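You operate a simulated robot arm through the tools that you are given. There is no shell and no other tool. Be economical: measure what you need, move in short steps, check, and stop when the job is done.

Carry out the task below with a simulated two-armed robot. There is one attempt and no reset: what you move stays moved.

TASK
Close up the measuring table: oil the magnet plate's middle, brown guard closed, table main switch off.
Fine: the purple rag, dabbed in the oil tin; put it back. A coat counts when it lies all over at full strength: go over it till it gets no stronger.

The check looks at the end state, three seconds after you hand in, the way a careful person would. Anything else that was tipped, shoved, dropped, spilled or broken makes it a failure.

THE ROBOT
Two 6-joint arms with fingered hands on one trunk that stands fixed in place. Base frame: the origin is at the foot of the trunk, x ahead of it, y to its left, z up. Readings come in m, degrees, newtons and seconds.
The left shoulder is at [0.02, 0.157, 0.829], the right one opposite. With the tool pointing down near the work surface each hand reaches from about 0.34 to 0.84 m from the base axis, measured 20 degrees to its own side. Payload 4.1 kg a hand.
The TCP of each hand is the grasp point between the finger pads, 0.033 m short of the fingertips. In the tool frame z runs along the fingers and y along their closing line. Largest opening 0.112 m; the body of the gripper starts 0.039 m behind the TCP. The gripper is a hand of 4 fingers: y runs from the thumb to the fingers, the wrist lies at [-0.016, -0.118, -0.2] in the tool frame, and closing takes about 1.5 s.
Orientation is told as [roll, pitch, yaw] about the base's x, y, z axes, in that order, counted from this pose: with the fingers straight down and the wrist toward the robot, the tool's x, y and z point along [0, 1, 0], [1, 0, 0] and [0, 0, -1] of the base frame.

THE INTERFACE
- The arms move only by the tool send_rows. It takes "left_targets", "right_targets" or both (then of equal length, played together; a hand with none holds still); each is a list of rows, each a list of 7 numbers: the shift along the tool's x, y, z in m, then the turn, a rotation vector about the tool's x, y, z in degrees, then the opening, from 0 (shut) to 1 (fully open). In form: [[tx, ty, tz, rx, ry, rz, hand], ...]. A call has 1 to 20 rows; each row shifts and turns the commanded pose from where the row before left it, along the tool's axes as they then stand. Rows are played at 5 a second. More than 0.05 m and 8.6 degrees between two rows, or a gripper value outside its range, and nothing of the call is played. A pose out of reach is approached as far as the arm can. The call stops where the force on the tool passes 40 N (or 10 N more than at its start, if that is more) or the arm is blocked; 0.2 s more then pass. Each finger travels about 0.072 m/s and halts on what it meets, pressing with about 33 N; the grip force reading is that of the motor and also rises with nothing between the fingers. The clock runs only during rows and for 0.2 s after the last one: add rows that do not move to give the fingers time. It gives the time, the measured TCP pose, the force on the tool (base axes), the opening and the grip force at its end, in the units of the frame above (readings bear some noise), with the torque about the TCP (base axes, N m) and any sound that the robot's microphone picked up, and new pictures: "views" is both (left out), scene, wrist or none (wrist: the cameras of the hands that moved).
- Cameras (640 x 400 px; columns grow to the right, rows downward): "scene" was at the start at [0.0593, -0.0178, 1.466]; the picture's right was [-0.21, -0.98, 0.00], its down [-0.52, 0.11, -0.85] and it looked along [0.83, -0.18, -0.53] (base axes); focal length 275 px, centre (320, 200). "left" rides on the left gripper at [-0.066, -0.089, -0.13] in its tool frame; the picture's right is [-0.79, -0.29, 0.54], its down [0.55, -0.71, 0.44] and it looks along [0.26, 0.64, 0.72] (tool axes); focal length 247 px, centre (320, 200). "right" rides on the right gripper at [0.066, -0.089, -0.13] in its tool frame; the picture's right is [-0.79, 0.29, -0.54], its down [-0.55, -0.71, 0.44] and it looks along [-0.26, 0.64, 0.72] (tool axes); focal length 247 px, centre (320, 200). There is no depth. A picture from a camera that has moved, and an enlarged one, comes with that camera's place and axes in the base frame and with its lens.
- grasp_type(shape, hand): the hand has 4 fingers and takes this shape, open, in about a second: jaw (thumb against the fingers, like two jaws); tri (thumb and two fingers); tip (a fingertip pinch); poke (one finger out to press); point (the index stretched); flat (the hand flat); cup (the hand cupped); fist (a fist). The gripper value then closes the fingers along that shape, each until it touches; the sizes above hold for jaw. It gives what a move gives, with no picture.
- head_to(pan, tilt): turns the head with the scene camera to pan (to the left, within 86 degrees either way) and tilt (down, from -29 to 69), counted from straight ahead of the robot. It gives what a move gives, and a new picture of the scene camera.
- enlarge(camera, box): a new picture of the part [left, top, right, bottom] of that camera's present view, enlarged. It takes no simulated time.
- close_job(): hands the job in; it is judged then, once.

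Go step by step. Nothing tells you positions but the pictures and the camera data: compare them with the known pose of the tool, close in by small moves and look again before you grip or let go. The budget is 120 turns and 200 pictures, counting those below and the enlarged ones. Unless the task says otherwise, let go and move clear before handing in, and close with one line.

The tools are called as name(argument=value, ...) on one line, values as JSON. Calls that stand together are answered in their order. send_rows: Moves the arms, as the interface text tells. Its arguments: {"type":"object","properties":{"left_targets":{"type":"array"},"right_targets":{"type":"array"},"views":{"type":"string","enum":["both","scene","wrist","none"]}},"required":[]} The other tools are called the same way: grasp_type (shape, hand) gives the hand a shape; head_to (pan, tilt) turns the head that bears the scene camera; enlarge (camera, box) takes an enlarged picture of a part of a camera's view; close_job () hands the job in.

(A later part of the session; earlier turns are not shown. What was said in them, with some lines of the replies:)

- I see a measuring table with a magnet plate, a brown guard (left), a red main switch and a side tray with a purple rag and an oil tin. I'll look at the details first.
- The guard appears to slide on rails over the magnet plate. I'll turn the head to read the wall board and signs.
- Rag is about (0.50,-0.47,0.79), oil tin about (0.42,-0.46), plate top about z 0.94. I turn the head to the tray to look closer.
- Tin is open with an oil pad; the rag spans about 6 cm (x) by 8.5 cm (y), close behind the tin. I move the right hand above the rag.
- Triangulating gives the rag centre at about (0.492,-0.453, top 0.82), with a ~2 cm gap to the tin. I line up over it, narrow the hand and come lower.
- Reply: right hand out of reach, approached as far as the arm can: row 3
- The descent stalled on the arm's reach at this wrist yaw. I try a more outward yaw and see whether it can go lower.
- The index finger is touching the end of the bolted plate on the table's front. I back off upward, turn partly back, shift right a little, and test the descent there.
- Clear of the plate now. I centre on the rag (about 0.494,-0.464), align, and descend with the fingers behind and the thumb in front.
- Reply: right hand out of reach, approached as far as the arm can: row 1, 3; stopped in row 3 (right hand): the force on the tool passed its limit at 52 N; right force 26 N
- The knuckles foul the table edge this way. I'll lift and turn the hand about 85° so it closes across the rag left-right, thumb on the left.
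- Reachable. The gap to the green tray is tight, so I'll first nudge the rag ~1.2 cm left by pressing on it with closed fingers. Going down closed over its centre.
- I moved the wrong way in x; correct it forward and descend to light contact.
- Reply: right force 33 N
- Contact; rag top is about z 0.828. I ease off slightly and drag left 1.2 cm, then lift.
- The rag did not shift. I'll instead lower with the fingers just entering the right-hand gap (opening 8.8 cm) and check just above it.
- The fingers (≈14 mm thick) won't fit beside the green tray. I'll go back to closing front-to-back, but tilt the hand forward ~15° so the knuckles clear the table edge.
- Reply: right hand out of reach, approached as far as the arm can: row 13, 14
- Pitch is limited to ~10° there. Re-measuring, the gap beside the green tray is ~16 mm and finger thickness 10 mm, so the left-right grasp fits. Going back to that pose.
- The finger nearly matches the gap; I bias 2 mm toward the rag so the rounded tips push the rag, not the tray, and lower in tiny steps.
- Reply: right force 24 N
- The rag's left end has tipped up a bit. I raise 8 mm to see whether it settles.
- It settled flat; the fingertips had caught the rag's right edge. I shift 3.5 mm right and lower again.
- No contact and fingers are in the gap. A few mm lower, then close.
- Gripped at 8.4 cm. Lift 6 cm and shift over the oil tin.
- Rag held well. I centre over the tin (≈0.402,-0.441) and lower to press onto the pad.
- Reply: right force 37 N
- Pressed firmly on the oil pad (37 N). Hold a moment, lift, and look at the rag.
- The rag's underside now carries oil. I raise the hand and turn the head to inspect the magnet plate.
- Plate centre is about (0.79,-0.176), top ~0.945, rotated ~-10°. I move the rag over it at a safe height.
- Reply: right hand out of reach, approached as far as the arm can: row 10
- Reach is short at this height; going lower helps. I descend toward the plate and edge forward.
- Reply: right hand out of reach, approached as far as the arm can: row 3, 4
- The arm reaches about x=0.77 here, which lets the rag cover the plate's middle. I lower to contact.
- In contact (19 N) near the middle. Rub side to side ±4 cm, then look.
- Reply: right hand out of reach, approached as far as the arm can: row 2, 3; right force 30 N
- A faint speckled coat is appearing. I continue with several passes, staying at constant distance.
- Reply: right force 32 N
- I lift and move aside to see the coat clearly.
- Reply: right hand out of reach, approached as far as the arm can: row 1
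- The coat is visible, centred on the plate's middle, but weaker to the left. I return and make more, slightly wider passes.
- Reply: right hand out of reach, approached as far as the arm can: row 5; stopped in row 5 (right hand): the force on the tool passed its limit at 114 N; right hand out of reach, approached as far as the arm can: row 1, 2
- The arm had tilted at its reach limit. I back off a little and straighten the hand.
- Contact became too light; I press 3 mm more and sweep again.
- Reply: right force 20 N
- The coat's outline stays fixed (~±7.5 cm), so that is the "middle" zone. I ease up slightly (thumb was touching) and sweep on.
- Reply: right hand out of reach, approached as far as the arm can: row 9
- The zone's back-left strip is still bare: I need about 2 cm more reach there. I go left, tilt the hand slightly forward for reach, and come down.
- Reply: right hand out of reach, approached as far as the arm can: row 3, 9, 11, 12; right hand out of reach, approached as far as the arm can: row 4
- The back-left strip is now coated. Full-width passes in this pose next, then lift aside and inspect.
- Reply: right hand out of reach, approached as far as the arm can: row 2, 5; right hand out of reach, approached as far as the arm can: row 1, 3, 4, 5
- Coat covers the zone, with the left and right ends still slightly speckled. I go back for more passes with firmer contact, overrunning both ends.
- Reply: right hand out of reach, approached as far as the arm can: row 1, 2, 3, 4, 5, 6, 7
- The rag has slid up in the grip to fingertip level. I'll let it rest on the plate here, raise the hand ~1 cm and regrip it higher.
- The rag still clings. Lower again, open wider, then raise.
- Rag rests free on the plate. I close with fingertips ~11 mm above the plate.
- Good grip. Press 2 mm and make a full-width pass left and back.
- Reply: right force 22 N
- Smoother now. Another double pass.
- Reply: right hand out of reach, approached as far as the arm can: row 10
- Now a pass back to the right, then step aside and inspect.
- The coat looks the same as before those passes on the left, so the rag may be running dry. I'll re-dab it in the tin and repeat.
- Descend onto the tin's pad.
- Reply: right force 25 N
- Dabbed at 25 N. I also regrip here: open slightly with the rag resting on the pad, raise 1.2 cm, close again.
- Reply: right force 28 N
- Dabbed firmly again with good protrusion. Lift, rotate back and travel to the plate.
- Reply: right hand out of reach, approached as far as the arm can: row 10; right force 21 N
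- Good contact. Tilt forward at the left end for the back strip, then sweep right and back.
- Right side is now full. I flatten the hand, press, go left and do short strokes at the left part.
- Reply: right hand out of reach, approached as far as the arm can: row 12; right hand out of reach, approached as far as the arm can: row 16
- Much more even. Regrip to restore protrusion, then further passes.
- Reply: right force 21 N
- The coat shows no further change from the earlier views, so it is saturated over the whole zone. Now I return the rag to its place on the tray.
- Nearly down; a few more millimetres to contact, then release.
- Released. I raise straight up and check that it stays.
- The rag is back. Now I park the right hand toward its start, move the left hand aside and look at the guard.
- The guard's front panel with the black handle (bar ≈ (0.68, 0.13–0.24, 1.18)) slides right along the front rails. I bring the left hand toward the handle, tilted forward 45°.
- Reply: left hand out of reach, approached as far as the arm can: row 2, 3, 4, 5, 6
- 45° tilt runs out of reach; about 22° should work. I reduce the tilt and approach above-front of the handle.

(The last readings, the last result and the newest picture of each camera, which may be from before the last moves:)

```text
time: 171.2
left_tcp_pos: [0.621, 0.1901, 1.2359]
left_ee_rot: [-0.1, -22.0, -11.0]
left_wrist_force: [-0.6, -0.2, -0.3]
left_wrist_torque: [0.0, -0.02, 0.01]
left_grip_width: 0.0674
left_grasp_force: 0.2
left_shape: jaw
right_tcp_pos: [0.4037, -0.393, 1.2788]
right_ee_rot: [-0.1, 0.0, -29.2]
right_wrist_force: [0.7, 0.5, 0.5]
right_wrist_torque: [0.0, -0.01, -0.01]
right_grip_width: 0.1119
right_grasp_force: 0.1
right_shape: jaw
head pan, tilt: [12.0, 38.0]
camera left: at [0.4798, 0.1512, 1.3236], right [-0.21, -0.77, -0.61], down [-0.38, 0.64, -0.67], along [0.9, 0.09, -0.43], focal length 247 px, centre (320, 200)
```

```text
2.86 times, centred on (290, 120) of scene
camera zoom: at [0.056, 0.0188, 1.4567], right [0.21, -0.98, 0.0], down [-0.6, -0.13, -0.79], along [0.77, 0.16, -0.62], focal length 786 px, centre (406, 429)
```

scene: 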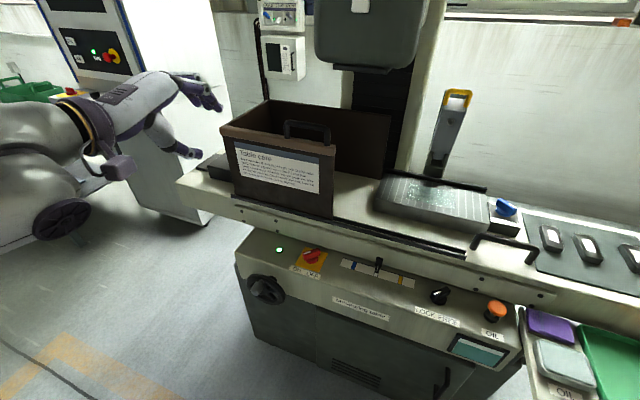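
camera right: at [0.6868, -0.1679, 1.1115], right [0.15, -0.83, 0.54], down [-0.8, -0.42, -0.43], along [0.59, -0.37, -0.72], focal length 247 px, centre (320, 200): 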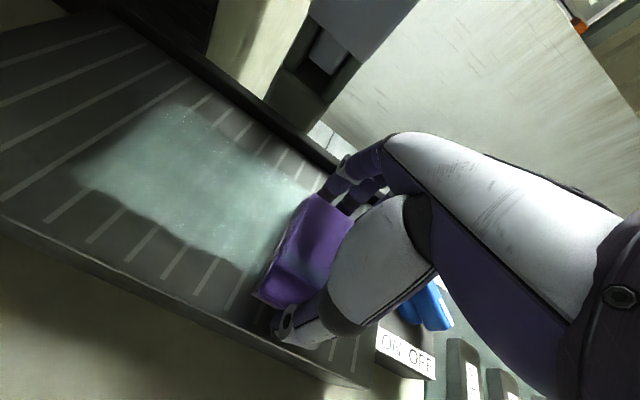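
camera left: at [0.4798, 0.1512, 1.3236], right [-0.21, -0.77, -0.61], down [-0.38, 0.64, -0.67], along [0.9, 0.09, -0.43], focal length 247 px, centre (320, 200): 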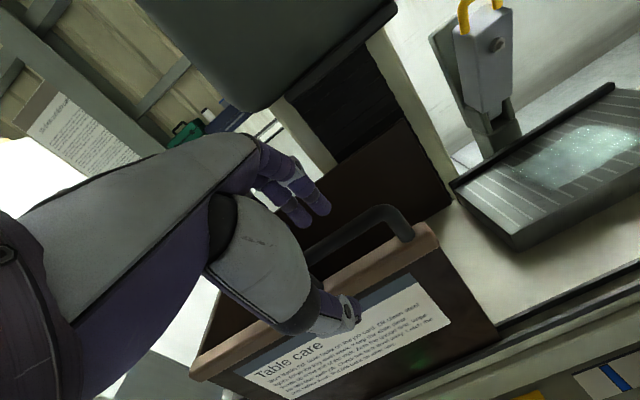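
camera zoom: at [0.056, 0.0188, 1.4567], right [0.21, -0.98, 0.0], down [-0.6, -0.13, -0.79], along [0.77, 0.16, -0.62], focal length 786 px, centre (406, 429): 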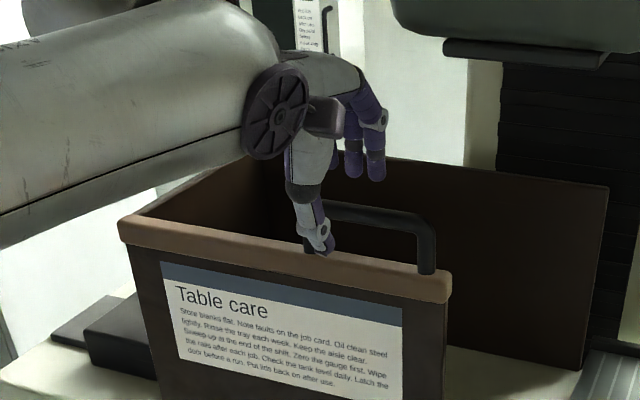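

On target. Move forward over the bar and lower so the bar sits between thumb and fingers.

send_rows(left_targets=[[0.001, 0.02, 0.016, 0, 0, 0, 0.58], [0, 0.019, 0.015, 0, 0, 0, 0.58], [0.001, 0.003, 0.018, 0, 0, 0, 0.58], [0, 0.001, 0.018, 0, 0, 0, 0.58], [0, 0, 0, 0, 0, 0, 0.58]], views="wrist")

enlarge(camera="scene", box=[230, 70, 350, 180])

```text
time: 172.4
left_tcp_pos: [0.6837, 0.178, 1.1905]
left_ee_rot: [0.2, -22.0, -10.9]
left_wrist_force: [0.2, 0.5, -0.2]
left_wrist_torque: [0.01, 0.0, -0.02]
left_grip_width: 0.0653
left_grasp_force: 0.0
left_shape: jaw
right_tcp_pos: [0.4039, -0.3924, 1.2781]
right_ee_rot: [-0.1, 0.0, -29.2]
right_wrist_force: [0.1, -0.3, -0.2]
right_wrist_torque: [0.02, 0.05, 0.02]
right_grip_width: 0.1117
right_grasp_force: 0.0
right_shape: jaw
head pan, tilt: [12.0, 38.0]
camera left: at [0.5423, 0.1388, 1.2774], right [-0.21, -0.77, -0.61], down [-0.38, 0.64, -0.67], along [0.9, 0.09, -0.43], focal length 247 px, centre (320, 200)
```

left: 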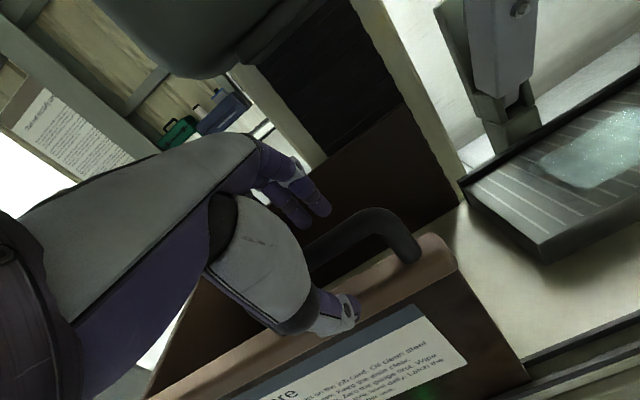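

```text
3.64 times, centred on (290, 125) of scene
camera zoom: at [0.0561, 0.0187, 1.4567], right [0.21, -0.98, 0.0], down [-0.6, -0.13, -0.79], along [0.77, 0.16, -0.62], focal length 1001 px, centre (429, 473)
```

zoom: 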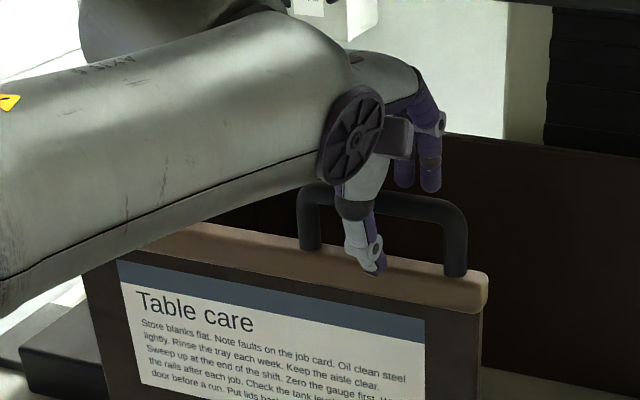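

Thumb is in front and fingers behind the bar. Close.

send_rows(left_targets=[[0, 0, 0, 0, 0, 0, 0.3], [0, 0, 0, 0, 0, 0, 0], [0, 0, 0, 0, 0, 0, 0], [0, 0, 0, 0, 0, 0, 0], [0, 0, 0, 0, 0, 0, 0]], views="wrist")

enlarge(camera="scene", box=[230, 70, 350, 180])

```text
time: 173.6
left_tcp_pos: [0.684, 0.178, 1.1891]
left_ee_rot: [0.0, -21.8, -11.0]
left_wrist_force: [-0.9, -1.2, -1.7]
left_wrist_torque: [0.0, -0.02, 0.02]
left_grip_width: 0.0078
left_grasp_force: 33.0
left_shape: jaw
right_tcp_pos: [0.4053, -0.3918, 1.2786]
right_ee_rot: [-0.1, 0.0, -29.2]
right_wrist_force: [0.3, -0.2, 0.3]
right_wrist_torque: [0.02, -0.01, 0.0]
right_grip_width: 0.1117
right_grasp_force: 0.1
right_shape: jaw
head pan, tilt: [12.0, 38.0]
camera left: at [0.5423, 0.1385, 1.2771], right [-0.21, -0.77, -0.61], down [-0.38, 0.64, -0.67], along [0.9, 0.09, -0.43], focal length 247 px, centre (320, 200)
```

left: 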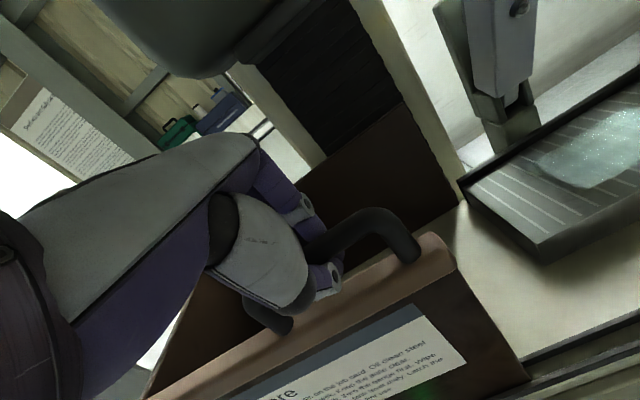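

```text
3.64 times, centred on (290, 125) of scene
camera zoom: at [0.0561, 0.0187, 1.4567], right [0.21, -0.98, 0.0], down [-0.6, -0.13, -0.79], along [0.77, 0.16, -0.62], focal length 1001 px, centre (429, 473)
```

zoom: 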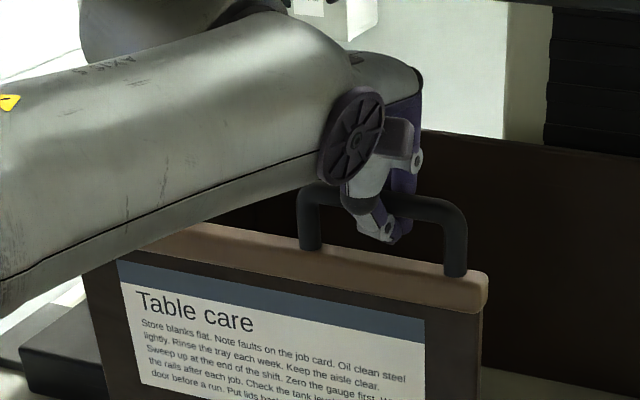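

The bar is enclosed. Test-pull 4 cm along the rail to the right.

send_rows(left_targets=[[-0.01, 0, 0, 0, 0, 0, 0], [-0.015, 0, 0, 0, 0, 0, 0], [-0.015, 0, 0, 0, 0, 0, 0], [0, 0, 0, 0, 0, 0, 0]], views="scene")

```text
time: 174.6
left_tcp_pos: [0.676, 0.1397, 1.1904]
left_ee_rot: [0.0, -21.9, -10.9]
left_wrist_force: [-0.5, 1.3, -9.0]
left_wrist_torque: [0.0, -0.06, 0.02]
left_grip_width: 0.0081
left_grasp_force: 32.2
left_shape: jaw
right_tcp_pos: [0.4047, -0.3929, 1.2784]
right_ee_rot: [-0.1, 0.0, -29.1]
right_wrist_force: [0.4, 0.5, -0.3]
right_wrist_torque: [-0.01, 0.01, 0.0]
right_grip_width: 0.1118
right_grasp_force: 0.0
right_shape: jaw
head pan, tilt: [12.0, 38.0]
```

scene: 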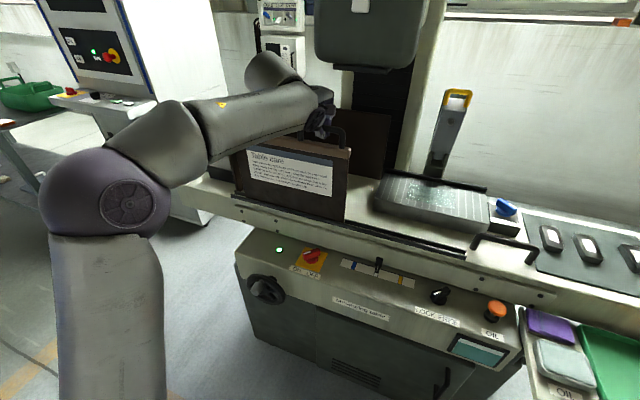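

It slides freely. Continue 20 cm.

send_rows(left_targets=[[-0.02, 0, 0, 0, 0, 0, 0], [-0.025, 0, 0, 0, 0, 0, 0], [-0.025, 0, 0, 0, 0, 0, 0], [-0.025, 0, 0, 0, 0, 0, 0], [-0.025, 0, 0, 0, 0, 0, 0], [-0.025, 0, 0, 0, 0, 0, 0], [-0.025, 0, 0, 0, 0, 0, 0], [-0.025, 0, 0, 0, 0, 0, 0], [0, 0, 0, 0, 0, 0, 0]], views="scene")

```text
time: 176.6
left_tcp_pos: [0.6385, -0.0532, 1.1901]
left_ee_rot: [0.0, -22.1, -11.0]
left_wrist_force: [16.2, -5.7, 4.7]
left_wrist_torque: [-0.08, -0.08, 0.1]
left_grip_width: 0.0072
left_grasp_force: 32.6
left_shape: jaw
right_tcp_pos: [0.4043, -0.3915, 1.2783]
right_ee_rot: [0.0, 0.0, -29.2]
right_wrist_force: [0.4, -0.1, 0.3]
right_wrist_torque: [0.01, 0.01, 0.01]
right_grip_width: 0.1115
right_grasp_force: 0.0
right_shape: jaw
head pan, tilt: [12.0, 38.0]
```

scene: 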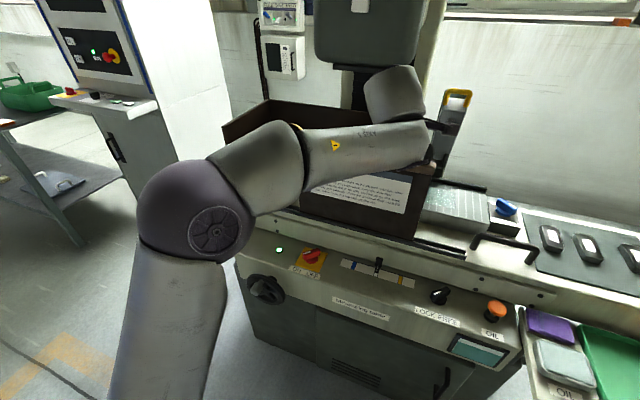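

Rail guides slightly less inward; I correct for that and continue to the stop.

send_rows(left_targets=[[-0.02, 0.006, 0.0025, 0, 0, 0, 0], [-0.02, 0.0006, 0.0002, 0, 0, 0, 0], [-0.02, 0.0006, 0.0002, 0, 0, 0, 0], [-0.02, 0.0006, 0.0002, 0, 0, 0, 0], [-0.015, 0.0005, 0.0002, 0, 0, 0, 0], [0, 0, 0, 0, 0, 0, 0]], views="scene")

```text
time: 178.0
left_tcp_pos: [0.6304, -0.148, 1.1891]
left_ee_rot: [0.1, -21.9, -11.0]
left_wrist_force: [-8.6, 1.8, -10.6]
left_wrist_torque: [-0.02, -0.11, 0.01]
left_grip_width: 0.0084
left_grasp_force: 33.4
left_shape: jaw
right_tcp_pos: [0.4041, -0.3913, 1.2779]
right_ee_rot: [-0.1, 0.0, -29.2]
right_wrist_force: [0.3, -0.4, -1.2]
right_wrist_torque: [0.0, 0.0, -0.01]
right_grip_width: 0.1118
right_grasp_force: 0.1
right_shape: jaw
head pan, tilt: [12.0, 38.0]
```

scene: 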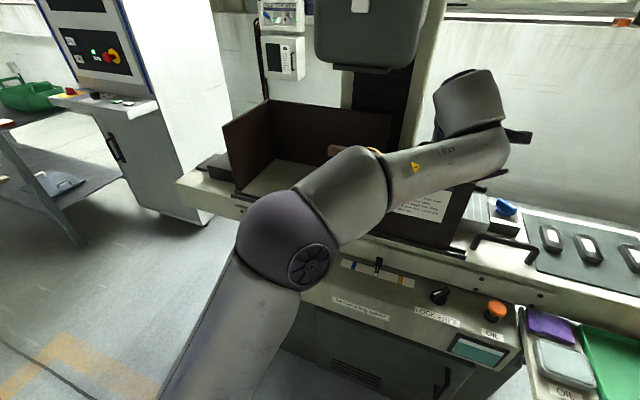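

The panel is nearing the rail end. I go on in small steps until it meets the stop.

send_rows(left_targets=[[-0.012, -0.001, 0, 0, 0, 0, 0], [-0.012, 0, 0, 0, 0, 0, 0], [-0.01, 0, 0, 0, 0, 0, 0], [0, 0, 0, 0, 0, 0, 0]], views="none")

enlarge(camera="scene", box=[370, 150, 550, 280])

```text
time: 179.0
left_tcp_pos: [0.6232, -0.1798, 1.1888]
left_ee_rot: [0.0, -22.0, -11.0]
left_wrist_force: [-0.7, -0.3, -7.3]
left_wrist_torque: [0.01, -0.13, 0.0]
left_grip_width: 0.0082
left_grasp_force: 32.9
left_shape: jaw
right_tcp_pos: [0.4044, -0.392, 1.278]
right_ee_rot: [-0.1, 0.0, -29.2]
right_wrist_force: [-0.2, -0.4, 0.1]
right_wrist_torque: [-0.06, 0.01, 0.01]
right_grip_width: 0.112
right_grasp_force: 0.1
right_shape: jaw
head pan, tilt: [12.0, 38.0]
```

```text
3.08 times, centred on (460, 215) of scene
camera zoom: at [0.0563, 0.0187, 1.4567], right [0.21, -0.98, 0.0], down [-0.6, -0.13, -0.79], along [0.77, 0.16, -0.62], focal length 847 px, centre (-111, 154)
```

zoom: 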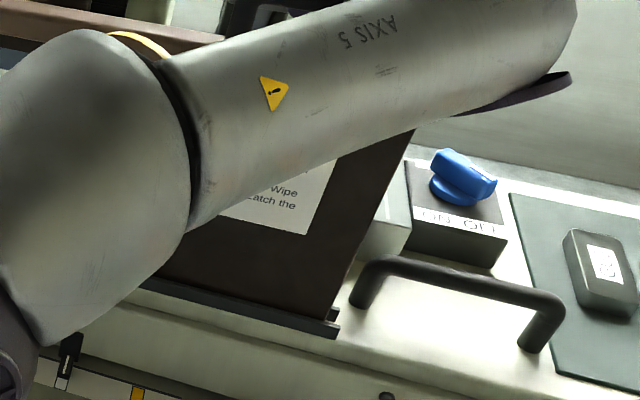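

send_rows(left_targets=[[-0.008, 0, 0, 0, 0, 0, 0], [-0.006, 0, 0, 0, 0, 0, 0], [-0.005, 0, 0, 0, 0, 0, 0], [-0.004, 0, 0, 0, 0, 0, 0], [0, 0, 0, 0, 0, 0, 0]], views="none")

enlarge(camera="scene", box=[370, 150, 550, 280])

```text
time: 180.2
left_tcp_pos: [0.6205, -0.2028, 1.1894]
left_ee_rot: [0.0, -22.0, -11.0]
left_wrist_force: [-1.7, 10.2, -7.2]
left_wrist_torque: [0.03, -0.09, -0.12]
left_grip_width: 0.0083
left_grasp_force: 33.1
left_shape: jaw
right_tcp_pos: [0.4052, -0.3912, 1.2802]
right_ee_rot: [-0.1, 0.0, -29.2]
right_wrist_force: [1.1, -0.6, 0.4]
right_wrist_torque: [0.01, 0.01, 0.0]
right_grip_width: 0.1115
right_grasp_force: 0.0
right_shape: jaw
head pan, tilt: [12.0, 38.0]
```

```text
3.08 times, centred on (460, 215) of scene
camera zoom: at [0.0563, 0.0191, 1.4567], right [0.21, -0.98, 0.0], down [-0.6, -0.13, -0.79], along [0.77, 0.16, -0.62], focal length 847 px, centre (-111, 154)
```

zoom: 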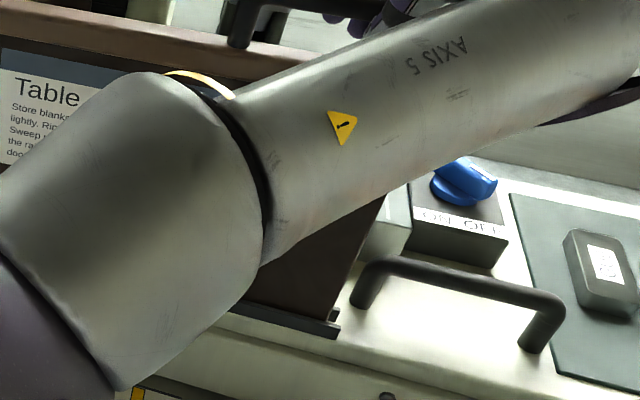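

send_rows(left_targets=[[-0.006, 0, 0, 0, 0, 0, 0], [-0.005, 0, 0, 0, 0, 0, 0], [0, 0, 0, 0, 0, 0, 0]], views="none")

enlarge(camera="scene", box=[370, 130, 550, 280])

```text
time: 181.0
left_tcp_pos: [0.6176, -0.2126, 1.1894]
left_ee_rot: [0.1, -21.9, -10.8]
left_wrist_force: [-1.7, 11.8, -9.6]
left_wrist_torque: [0.13, -0.09, -0.12]
left_grip_width: 0.0088
left_grasp_force: 33.0
left_shape: jaw
right_tcp_pos: [0.4052, -0.3927, 1.2785]
right_ee_rot: [-0.1, -0.1, -29.2]
right_wrist_force: [0.9, -0.1, -1.0]
right_wrist_torque: [-0.04, 0.02, -0.02]
right_grip_width: 0.1119
right_grasp_force: 0.1
right_shape: jaw
head pan, tilt: [12.0, 38.0]
```

```text
2.67 times, centred on (460, 205) of scene
camera zoom: at [0.0563, 0.0192, 1.4567], right [0.21, -0.98, 0.0], down [-0.6, -0.13, -0.79], along [0.77, 0.16, -0.62], focal length 734 px, centre (-53, 187)
```

zoom: 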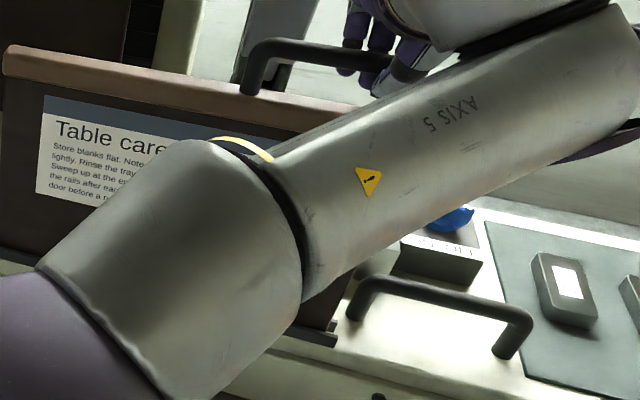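

The panel is against its stop (hand now slides along the bar at 11 N). Open the hand and back off up and away.

send_rows(left_targets=[[0.012, 0, 0, 0, 0, 0, 0.3], [0, 0, 0, 0, 0, 0, 0.6], [0, 0, 0, 0, 0, 0, 0.6], [0, 0, 0, 0, 0, 0, 0.6], [0, 0, -0.03, 0, 0, 0, 0.6], [0, -0.01, -0.04, 0, 0, 0, 0.6], [0, -0.045, 0, 0, 0, 0, 0.6], [0, -0.045, 0, 0, 0, 0, 0.6], [0.03, -0.035, 0, 0, 0, 0, 0.6], [0.045, -0.02, 0, 0, 0, 0, 0.6], [0, 0, 0, 0, 0, 0, 0.6]], views="none")

head_to(pan=-5, tilt=42)

enlarge(camera="left", box=[200, 100, 640, 400])

```text
time: 183.4
left_tcp_pos: [0.4641, -0.0949, 1.1971]
left_ee_rot: [0.0, -22.1, -11.0]
left_wrist_force: [-0.3, 0.3, 0.1]
left_wrist_torque: [-0.02, 0.05, -0.02]
left_grip_width: 0.067
left_grasp_force: 0.1
left_shape: jaw
right_tcp_pos: [0.4042, -0.3929, 1.279]
right_ee_rot: [-0.1, 0.0, -29.1]
right_wrist_force: [-0.3, -0.6, 0.3]
right_wrist_torque: [0.03, -0.01, 0.0]
right_grip_width: 0.1118
right_grasp_force: 0.1
right_shape: jaw
head pan, tilt: [12.0, 38.0]
```

```text
time: 184.2
left_tcp_pos: [0.4666, -0.095, 1.1977]
left_ee_rot: [0.0, -22.1, -11.0]
left_wrist_force: [-0.6, -0.1, -0.1]
left_wrist_torque: [0.01, 0.03, -0.03]
left_grip_width: 0.067
left_grasp_force: 0.1
left_shape: jaw
right_tcp_pos: [0.4046, -0.3928, 1.2776]
right_ee_rot: [-0.1, 0.0, -29.1]
right_wrist_force: [-0.5, 0.5, -0.4]
right_wrist_torque: [-0.02, -0.01, -0.01]
right_grip_width: 0.112
right_grasp_force: 0.0
right_shape: jaw
head pan, tilt: [-5.0, 42.0]
```

scene: 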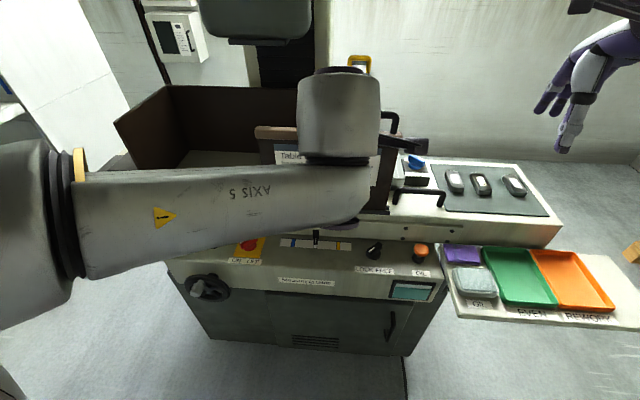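

```text
1.33 times, centred on (420, 250) of left
camera zoom: at [0.3237, -0.1347, 1.285], right [-0.21, -0.77, -0.61], down [-0.38, 0.64, -0.67], along [0.9, 0.09, -0.43], focal length 329 px, centre (187, 133)
```

zoom: 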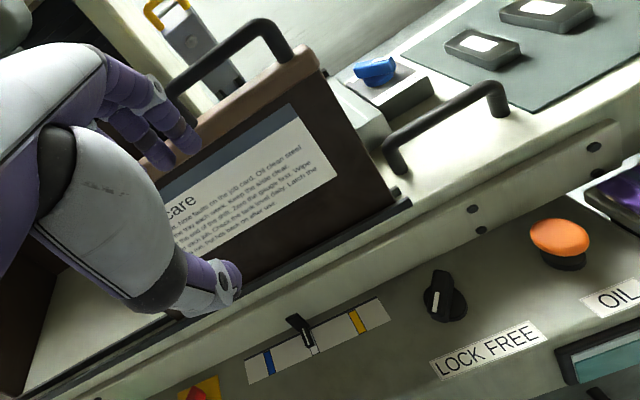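

The guard is closed against its end block. Next the red main switch at about (0.61, 0.16, 0.79): I move the left hand left and look at it closely.

send_rows(left_targets=[[0.045, -0.02, 0, 4, 0, 0, 0.6], [0.045, -0.02, 0, 6, 0, 0, 0.6], [0.045, -0.01, 0, 6, 0, 0, 0.6], [0.045, 0, 0, 6, 0, 0, 0.6], [0.045, 0, 0, 0, 0, 0, 0.6], [0.045, 0, 0, 0, 0, 0, 0.6], [0, 0, 0, 0, 0, 0, 0.6]], views="none")

head_to(pan=8, tilt=48)

enlarge(camera="left", box=[160, 100, 640, 400])

```text
time: 185.8
left_tcp_pos: [0.4724, 0.1783, 1.1792]
left_ee_rot: [0.0, 0.0, -11.0]
left_wrist_force: [-0.3, 0.1, -0.1]
left_wrist_torque: [0.02, 0.01, -0.01]
left_grip_width: 0.0667
left_grasp_force: 0.0
left_shape: jaw
right_tcp_pos: [0.4045, -0.3932, 1.2803]
right_ee_rot: [-0.1, 0.0, -29.2]
right_wrist_force: [0.5, -1.1, -0.6]
right_wrist_torque: [0.01, -0.02, 0.0]
right_grip_width: 0.1118
right_grasp_force: 0.0
right_shape: jaw
head pan, tilt: [-5.0, 42.0]
```

```text
time: 186.6
left_tcp_pos: [0.4713, 0.1782, 1.1803]
left_ee_rot: [0.0, 0.1, -11.0]
left_wrist_force: [0.4, 0.2, 0.5]
left_wrist_torque: [-0.01, -0.01, -0.02]
left_grip_width: 0.0669
left_grasp_force: 0.1
left_shape: jaw
right_tcp_pos: [0.4046, -0.3919, 1.2792]
right_ee_rot: [-0.1, 0.0, -29.2]
right_wrist_force: [0.0, 0.4, 0.4]
right_wrist_torque: [-0.02, -0.01, -0.02]
right_grip_width: 0.112
right_grasp_force: 0.1
right_shape: jaw
head pan, tilt: [8.0, 48.0]
```

scene: 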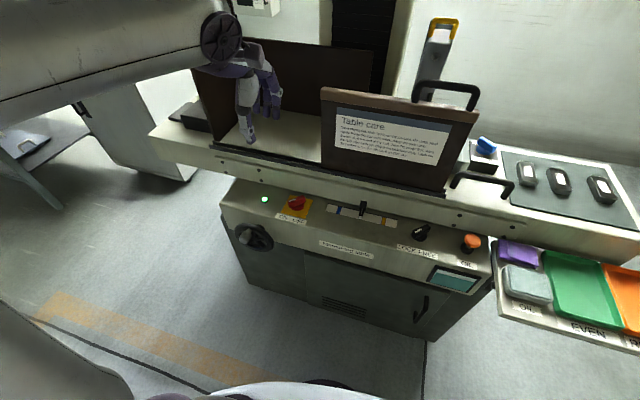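

```text
1.33 times, centred on (400, 250) of left
camera zoom: at [0.3713, 0.1312, 1.3104], right [-0.43, -0.72, -0.54], down [-0.59, 0.68, -0.44], along [0.68, 0.13, -0.72], focal length 329 px, centre (213, 133)
```

zoom: 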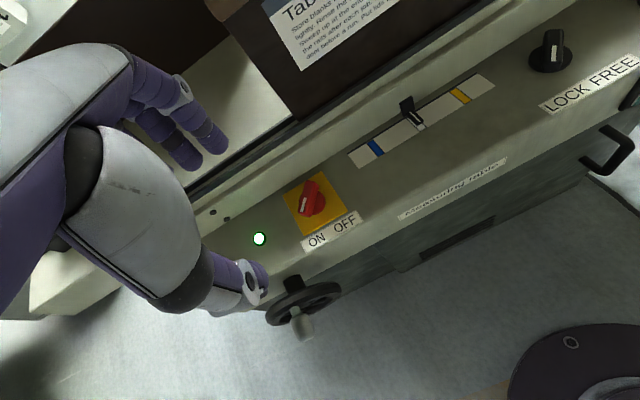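

enlarge(camera="left", box=[350, 210, 450, 290])

enlarge(camera="scene", box=[250, 180, 350, 240])

enlarge(camera="scene", box=[390, 210, 490, 270])

```text
5.00 times, centred on (400, 250) of left
camera zoom: at [0.3713, 0.1312, 1.3104], right [-0.43, -0.72, -0.54], down [-0.59, 0.68, -0.44], along [0.68, 0.13, -0.72], focal length 1235 px, centre (-80, -50)
```

zoom: 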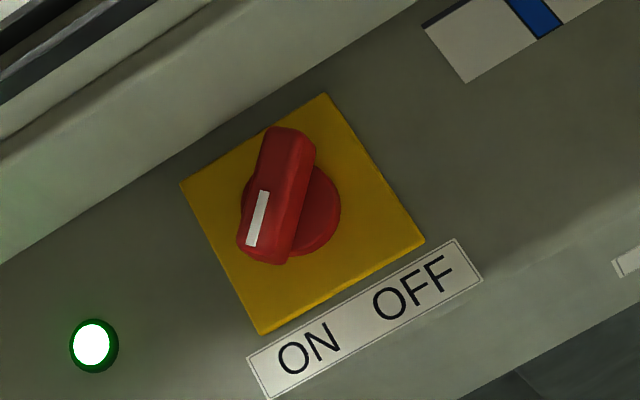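

```text
6.40 times, centred on (300, 210) of scene
camera zoom: at [0.0498, 0.0117, 1.4423], right [0.14, -0.99, 0.0], down [-0.74, -0.1, -0.67], along [0.66, 0.09, -0.74], focal length 1762 px, centre (448, 136)
```

zoom: 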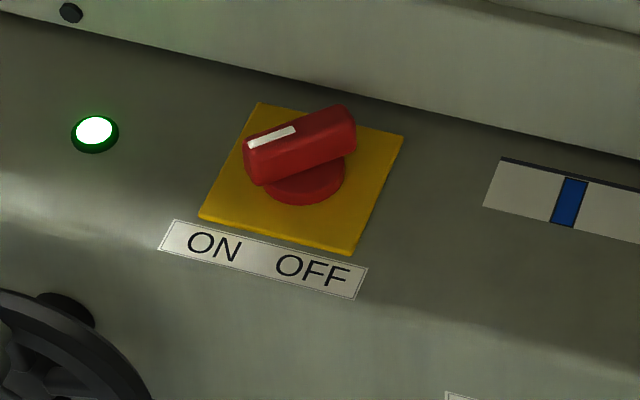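

```text
6.40 times, centred on (440, 240) of scene
camera zoom: at [0.0498, 0.0117, 1.4423], right [0.14, -0.99, 0.0], down [-0.74, -0.1, -0.67], along [0.66, 0.09, -0.74], focal length 1762 px, centre (-448, -56)
```

zoom: 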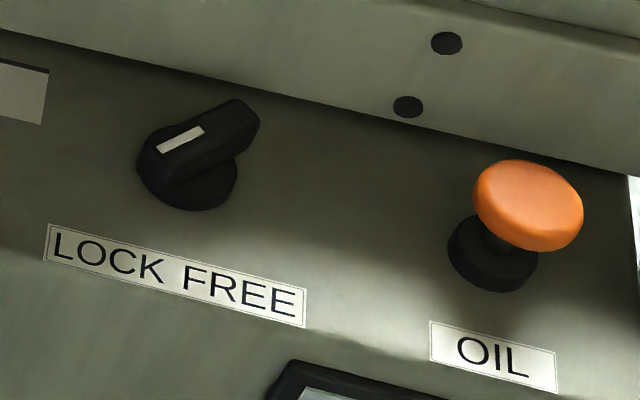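

The switch mark points to ON (lower-left); it must turn counter-clockwise a quarter to OFF. I'll use one finger to push the lever end. Set the poke shape and look.

grasp_type(hand="left", shape="poke")

enlarge(camera="left", box=[160, 80, 480, 320])

enlarge(camera="scene", box=[190, 50, 330, 170])

```text
time: 187.5
left_tcp_pos: [0.4717, 0.1789, 1.1798]
left_ee_rot: [-0.1, -0.1, -10.9]
left_wrist_force: [0.5, 0.8, 1.0]
left_wrist_torque: [0.01, -0.02, 0.02]
left_grip_width: 0.0
left_grasp_force: 0.0
left_shape: poke
right_tcp_pos: [0.4056, -0.3933, 1.2782]
right_ee_rot: [-0.1, 0.1, -29.2]
right_wrist_force: [1.2, 0.4, 0.7]
right_wrist_torque: [-0.01, 0.01, 0.0]
right_grip_width: 0.1119
right_grasp_force: 0.1
right_shape: jaw
head pan, tilt: [8.0, 48.0]
```

```text
1.67 times, centred on (320, 200) of left
camera zoom: at [0.3713, 0.1312, 1.3104], right [-0.43, -0.72, -0.54], down [-0.59, 0.68, -0.44], along [0.68, 0.13, -0.72], focal length 412 px, centre (320, 200)
```

zoom: 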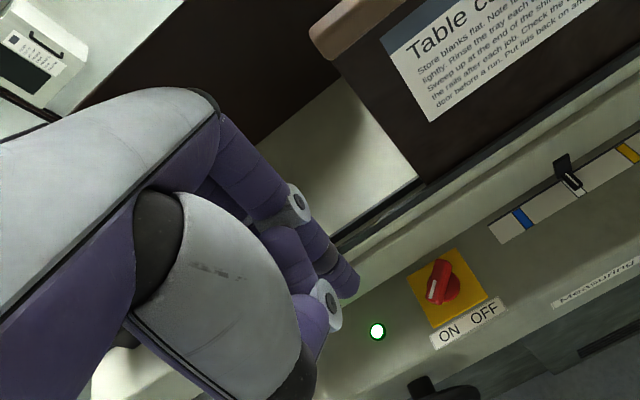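

```text
3.33 times, centred on (260, 110) of scene
camera zoom: at [0.0497, 0.0118, 1.4423], right [0.14, -0.99, 0.0], down [-0.74, -0.1, -0.67], along [0.66, 0.09, -0.74], focal length 918 px, centre (520, 500)
```

zoom: 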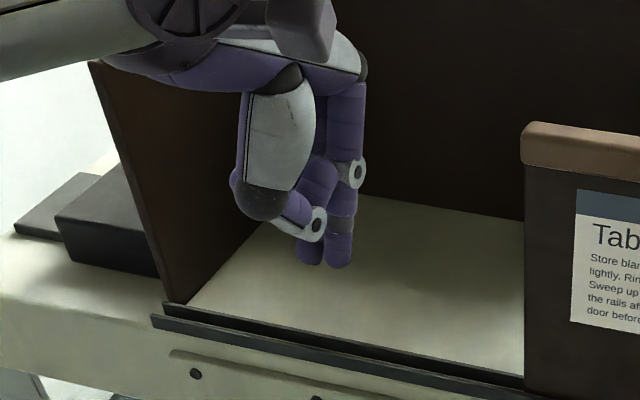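

In poke shape the index tip sits right below the TCP. I turn the hand outward (yaw ≈70°) and lean it toward the robot so it clears the table edge.

send_rows(left_targets=[[0, 0, 0, 0, 0, -8.1, 1], [0, 0, 0, 0, 0, -8.1, 1], [0, 0, 0, 0, 0, -8.1, 1], [0, 0, 0, 0, 0, -8.1, 1], [0, 0, 0, 0, 0, -8.1, 1], [0, 0, 0, 0, 0, -8.1, 1], [0, 0, 0, 0, 0, -8.1, 1], [0, 0, 0, 0, 0, -8.1, 1], [0, 0, 0, 0, 0, -8.1, 1], [0, 0, 0, 0, 0, -8.1, 1], [0, 0, 0, 0, -7.5, 0, 1], [0, 0, 0, 0, -7.5, 0, 1], [0, 0, 0, 0, 0, 0, 1]], views="wrist")

```text
time: 190.3
left_tcp_pos: [0.4709, 0.1775, 1.1812]
left_ee_rot: [-15.1, 0.0, 69.9]
left_wrist_force: [0.9, -0.1, -0.6]
left_wrist_torque: [-0.03, 0.01, 0.0]
left_grip_width: 0.0001
left_grasp_force: 0.1
left_shape: poke
right_tcp_pos: [0.4048, -0.3923, 1.2795]
right_ee_rot: [0.0, 0.1, -29.1]
right_wrist_force: [-0.6, -0.1, -0.4]
right_wrist_torque: [0.0, 0.05, -0.01]
right_grip_width: 0.1118
right_grasp_force: 0.2
right_shape: jaw
head pan, tilt: [8.0, 48.0]
camera left: at [0.4685, 0.0843, 1.3243], right [0.75, -0.58, -0.31], down [-0.64, -0.52, -0.56], along [0.16, 0.63, -0.76], focal length 247 px, centre (320, 200)
```

left: 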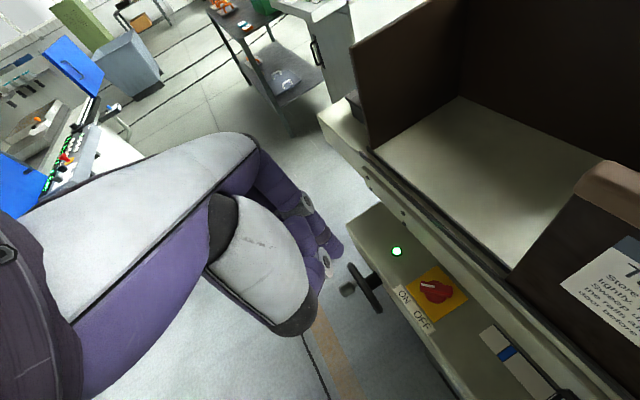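

send_rows(left_targets=[[-0.0054, 0.0076, 0.0389, 0, 0, 0, 1], [-0.0054, 0.0076, 0.0389, 0, 0, 0, 1], [-0.0054, 0.0076, 0.0389, 0, 0, 0, 1], [-0.0054, 0.0076, 0.0389, 0, 0, 0, 1], [-0.0054, 0.0076, 0.0389, 0, 0, 0, 1], [-0.0054, 0.0076, 0.0389, 0, 0, 0, 1], [-0.0054, 0.0076, 0.0389, 0, 0, 0, 1], [0, 0, 0, 0, 0, 0, 1]], views="wrist")

enlarge(camera="scene", box=[230, 130, 370, 240])

```text
time: 192.1
left_tcp_pos: [0.5927, 0.1916, 0.9286]
left_ee_rot: [-15.0, 0.0, 70.0]
left_wrist_force: [-0.5, -0.5, 0.2]
left_wrist_torque: [-0.01, 0.02, 0.04]
left_grip_width: 0.0
left_grasp_force: 0.0
left_shape: poke
right_tcp_pos: [0.4043, -0.3928, 1.2784]
right_ee_rot: [-0.1, 0.0, -29.2]
right_wrist_force: [0.0, -0.2, 0.5]
right_wrist_torque: [-0.03, 0.0, 0.02]
right_grip_width: 0.112
right_grasp_force: 0.1
right_shape: jaw
head pan, tilt: [8.0, 48.0]
camera left: at [0.5892, 0.0984, 1.0722], right [0.75, -0.58, -0.31], down [-0.64, -0.52, -0.56], along [0.16, 0.63, -0.76], focal length 247 px, centre (320, 200)
```

left: 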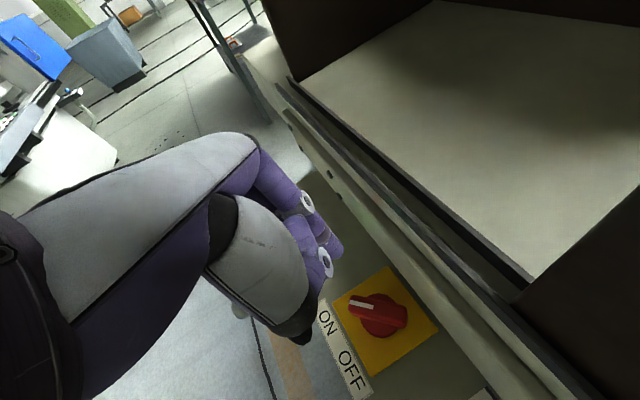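

```text
3.64 times, centred on (300, 185) of scene
camera zoom: at [0.0496, 0.0118, 1.4423], right [0.14, -0.99, 0.0], down [-0.74, -0.1, -0.67], along [0.66, 0.09, -0.74], focal length 1001 px, centre (393, 254)
```

zoom: 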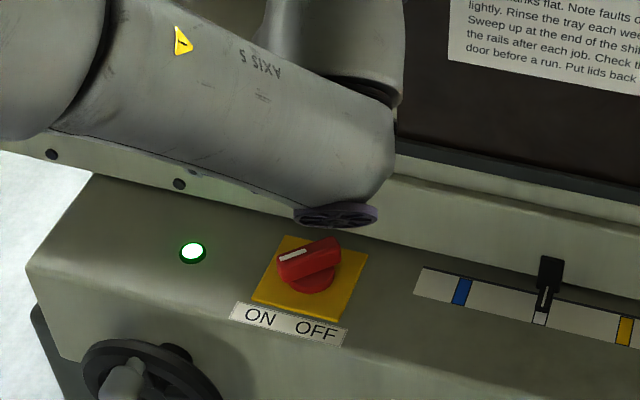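

Knob confirmed at (0.60, 0.162, 0.807). I bring the fingertip down on the upper-left side of the marked lever end.

send_rows(left_targets=[[0.0145, 0.005, 0.03, 0, 0, 0, 1], [0, 0, 0.03, 0, 0, 0, 1], [0, 0, 0.02, 0, 0, 0, 1], [0, 0, 0.012, 0, 0, 0, 1], [0, 0, 0, 0, 0, 0, 1]], views="wrist")

enlarge(camera="left", box=[240, 180, 440, 340])

```text
time: 193.3
left_tcp_pos: [0.6004, 0.1942, 0.8363]
left_ee_rot: [-14.9, 0.0, 70.0]
left_wrist_force: [-0.1, 0.7, 0.3]
left_wrist_torque: [0.02, 0.04, -0.01]
left_grip_width: 0.0001
left_grasp_force: 0.0
left_shape: poke
right_tcp_pos: [0.4048, -0.3921, 1.2779]
right_ee_rot: [-0.1, 0.0, -29.1]
right_wrist_force: [0.4, 0.1, -0.3]
right_wrist_torque: [0.02, -0.01, 0.02]
right_grip_width: 0.1122
right_grasp_force: 0.1
right_shape: jaw
head pan, tilt: [8.0, 48.0]
camera left: at [0.5974, 0.0998, 0.9783], right [0.75, -0.58, -0.31], down [-0.64, -0.52, -0.56], along [0.16, 0.63, -0.76], focal length 247 px, centre (320, 200)
```

left: 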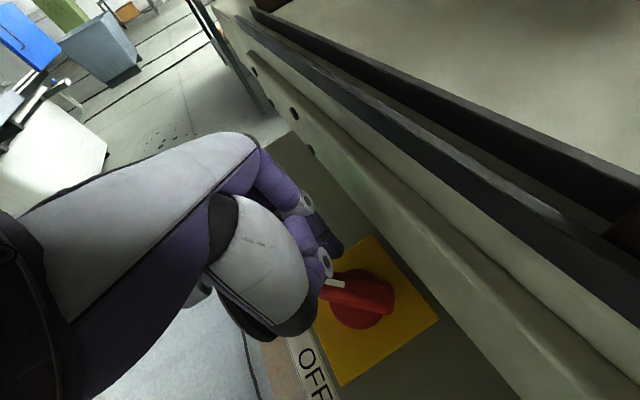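

```text
2.50 times, centred on (340, 260) of left
camera zoom: at [0.5974, 0.0998, 0.9783], right [0.75, -0.58, -0.31], down [-0.64, -0.52, -0.56], along [0.16, 0.63, -0.76], focal length 617 px, centre (270, 50)
```

zoom: 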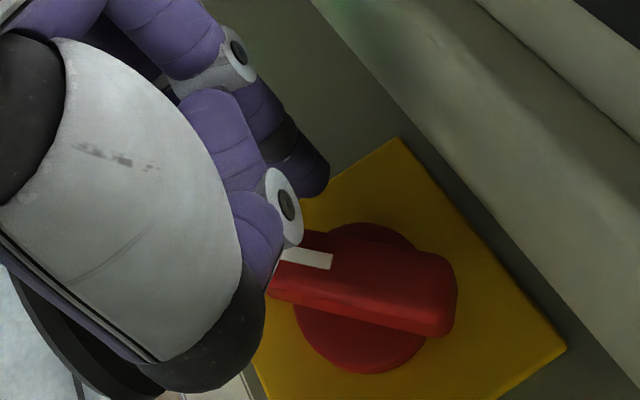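

Tip is beside the lever. Lower 7 mm and push round an arc toward OFF.

send_rows(left_targets=[[0, 0, 0.007, 0, 0, 0, 1], [0.001, -0.0089, 0, 0, 0, 0, 1], [0.0095, -0.0053, -0.001, 0, 0, 0, 1], [0.0059, -0.0097, -0.001, 0, 0, 0, 1], [0.001, -0.0116, 0, 0, 0, 0, 1], [-0.0013, -0.0038, 0, 0, 0, 0, 1], [0, 0, 0, 0, 0, 0, 1]], views="wrist")

enlarge(camera="left", box=[240, 180, 440, 340])

```text
time: 194.9
left_tcp_pos: [0.5733, 0.1635, 0.8258]
left_ee_rot: [-14.8, -0.3, 70.4]
left_wrist_force: [-9.5, 29.2, 4.8]
left_wrist_torque: [0.67, 0.19, 0.44]
left_grip_width: 0.0
left_grasp_force: 0.0
left_shape: poke
right_tcp_pos: [0.4042, -0.3899, 1.28]
right_ee_rot: [-0.1, 0.0, -29.1]
right_wrist_force: [0.1, 0.3, 0.7]
right_wrist_torque: [0.01, 0.01, -0.01]
right_grip_width: 0.1121
right_grasp_force: 0.1
right_shape: jaw
head pan, tilt: [8.0, 48.0]
camera left: at [0.5703, 0.0702, 0.9684], right [0.76, -0.57, -0.32], down [-0.64, -0.53, -0.57], along [0.16, 0.63, -0.76], focal length 247 px, centre (320, 200)
```

left: 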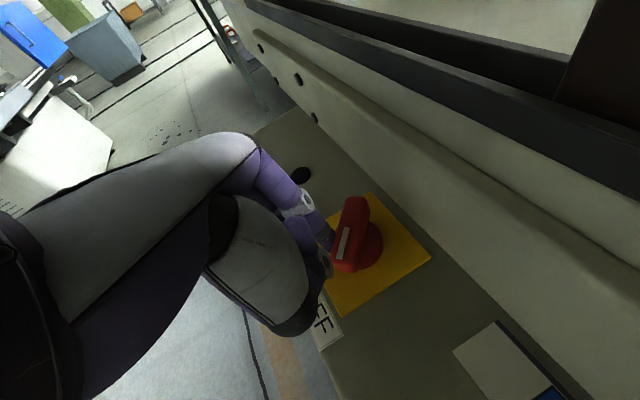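

```text
2.50 times, centred on (340, 260) of left
camera zoom: at [0.5703, 0.0702, 0.9684], right [0.76, -0.57, -0.32], down [-0.64, -0.53, -0.57], along [0.16, 0.63, -0.76], focal length 617 px, centre (270, 50)
```

zoom: 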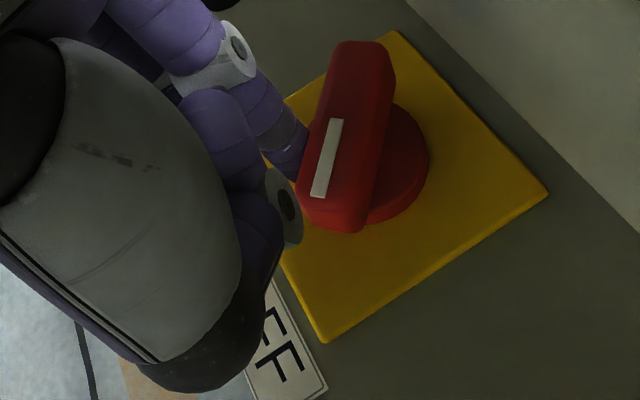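

The lever now points to OFF and the lamp is dark. Back the finger off to the left, then up, and verify.

send_rows(left_targets=[[0, 0.008, 0, 0, 0, 0, 1], [0, 0.006, -0.02, 0, 0, 0, 1], [0, 0, -0.04, 0, 0, 0, 1], [0, 0, -0.045, 0, 0, 0, 1], [0, 0, -0.045, 0, 0, 0, 1], [0, 0, -0.045, 0, 0, 0, 1], [0, 0, -0.045, 0, 0, 0, 1], [0.04, 0, -0.02, 0, 0, 0, 1], [0.045, 0.02, 0, 0, 0, 0, 1], [0.045, 0.02, 0, 0, 0, 0, 1], [0, 0, 0, 0, 0, 0, 1]], views="none")

head_to(pan=-2, tilt=42)

enlarge(camera="scene", box=[200, 200, 340, 290])

```text
time: 197.3
left_tcp_pos: [0.4117, 0.2812, 1.0443]
left_ee_rot: [-14.9, 0.0, 70.0]
left_wrist_force: [0.1, -0.1, 0.1]
left_wrist_torque: [0.03, 0.02, -0.02]
left_grip_width: 0.0
left_grasp_force: 0.1
left_shape: poke
right_tcp_pos: [0.4041, -0.3923, 1.2781]
right_ee_rot: [-0.1, 0.0, -29.2]
right_wrist_force: [0.7, 0.0, -0.1]
right_wrist_torque: [0.01, 0.0, 0.03]
right_grip_width: 0.1115
right_grasp_force: 0.1
right_shape: jaw
head pan, tilt: [8.0, 48.0]
```

```text
time: 198.0
left_tcp_pos: [0.4122, 0.2811, 1.0439]
left_ee_rot: [-15.0, -0.1, 70.0]
left_wrist_force: [-1.4, 0.5, 0.6]
left_wrist_torque: [0.02, 0.01, 0.05]
left_grip_width: 0.0002
left_grasp_force: 0.1
left_shape: poke
right_tcp_pos: [0.4047, -0.3929, 1.2787]
right_ee_rot: [-0.2, 0.0, -29.2]
right_wrist_force: [-0.1, -0.1, 0.8]
right_wrist_torque: [0.03, 0.0, -0.02]
right_grip_width: 0.1118
right_grasp_force: 0.0
right_shape: jaw
head pan, tilt: [-2.0, 42.0]
```

scene: 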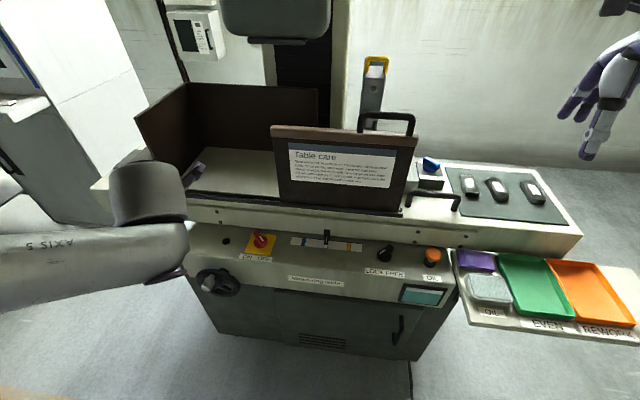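

```text
4.44 times, centred on (270, 245) of scene
camera zoom: at [0.0552, -0.0021, 1.4508], right [-0.03, -1.0, 0.0], down [-0.67, 0.02, -0.74], along [0.74, -0.03, -0.67], focal length 1223 px, centre (542, 0)
```

zoom: 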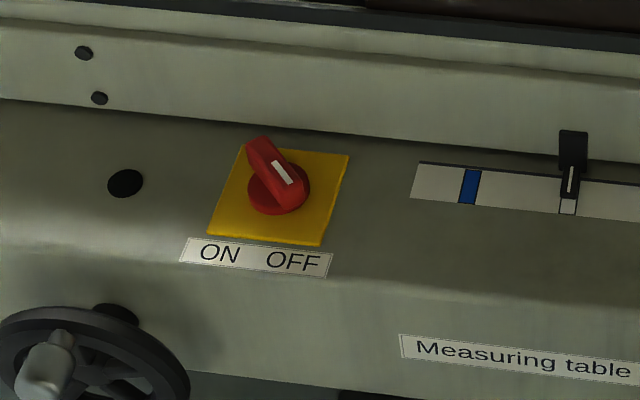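

Switch is OFF. A last check of the guard's end position, plate and tray.

enlarge(camera="scene", box=[260, 100, 480, 230])

enlarge(camera="scene", box=[400, 150, 640, 340])

enlarge(camera="scene", box=[360, 190, 440, 230])

```text
2.91 times, centred on (370, 165) of scene
camera zoom: at [0.0552, -0.0021, 1.4508], right [-0.03, -1.0, 0.0], down [-0.67, 0.02, -0.74], along [0.74, -0.03, -0.67], focal length 801 px, centre (174, 302)
```

zoom: 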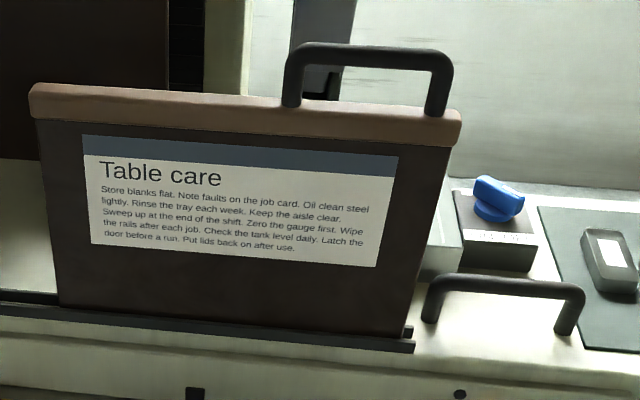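

```text
2.11 times, centred on (520, 245) of scene
camera zoom: at [0.0552, -0.0021, 1.4508], right [-0.03, -1.0, 0.0], down [-0.67, 0.02, -0.74], along [0.74, -0.03, -0.67], focal length 580 px, centre (-101, 105)
```

zoom: 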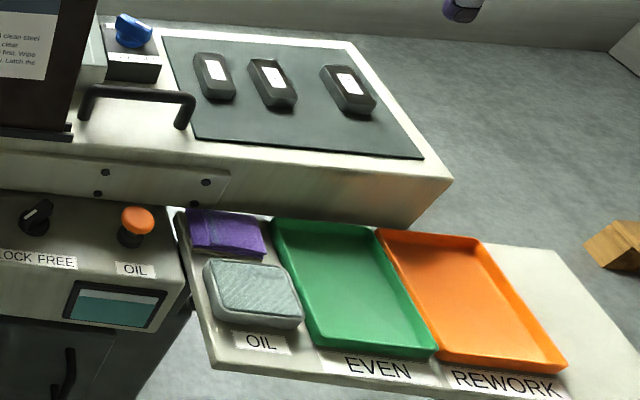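

```text
8.00 times, centred on (400, 210) of scene
camera zoom: at [0.0552, -0.0021, 1.4508], right [-0.03, -1.0, 0.0], down [-0.67, 0.02, -0.74], along [0.74, -0.03, -0.67], focal length 2202 px, centre (-320, 120)
```

zoom: 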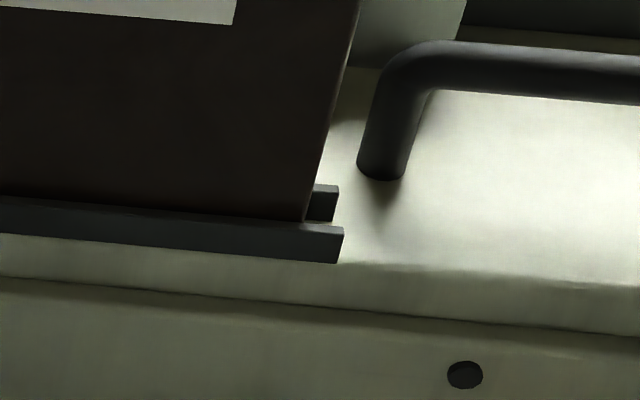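

close_job()

```text
The job is handed in.
```

The job is handed in. The middle of the magnet plate is oiled, and more passes stopped changing how it looked. The purple rag is back beside the oil tin, the brown guard is closed against its stop, and the table main switch is OFF with its lamp dark.
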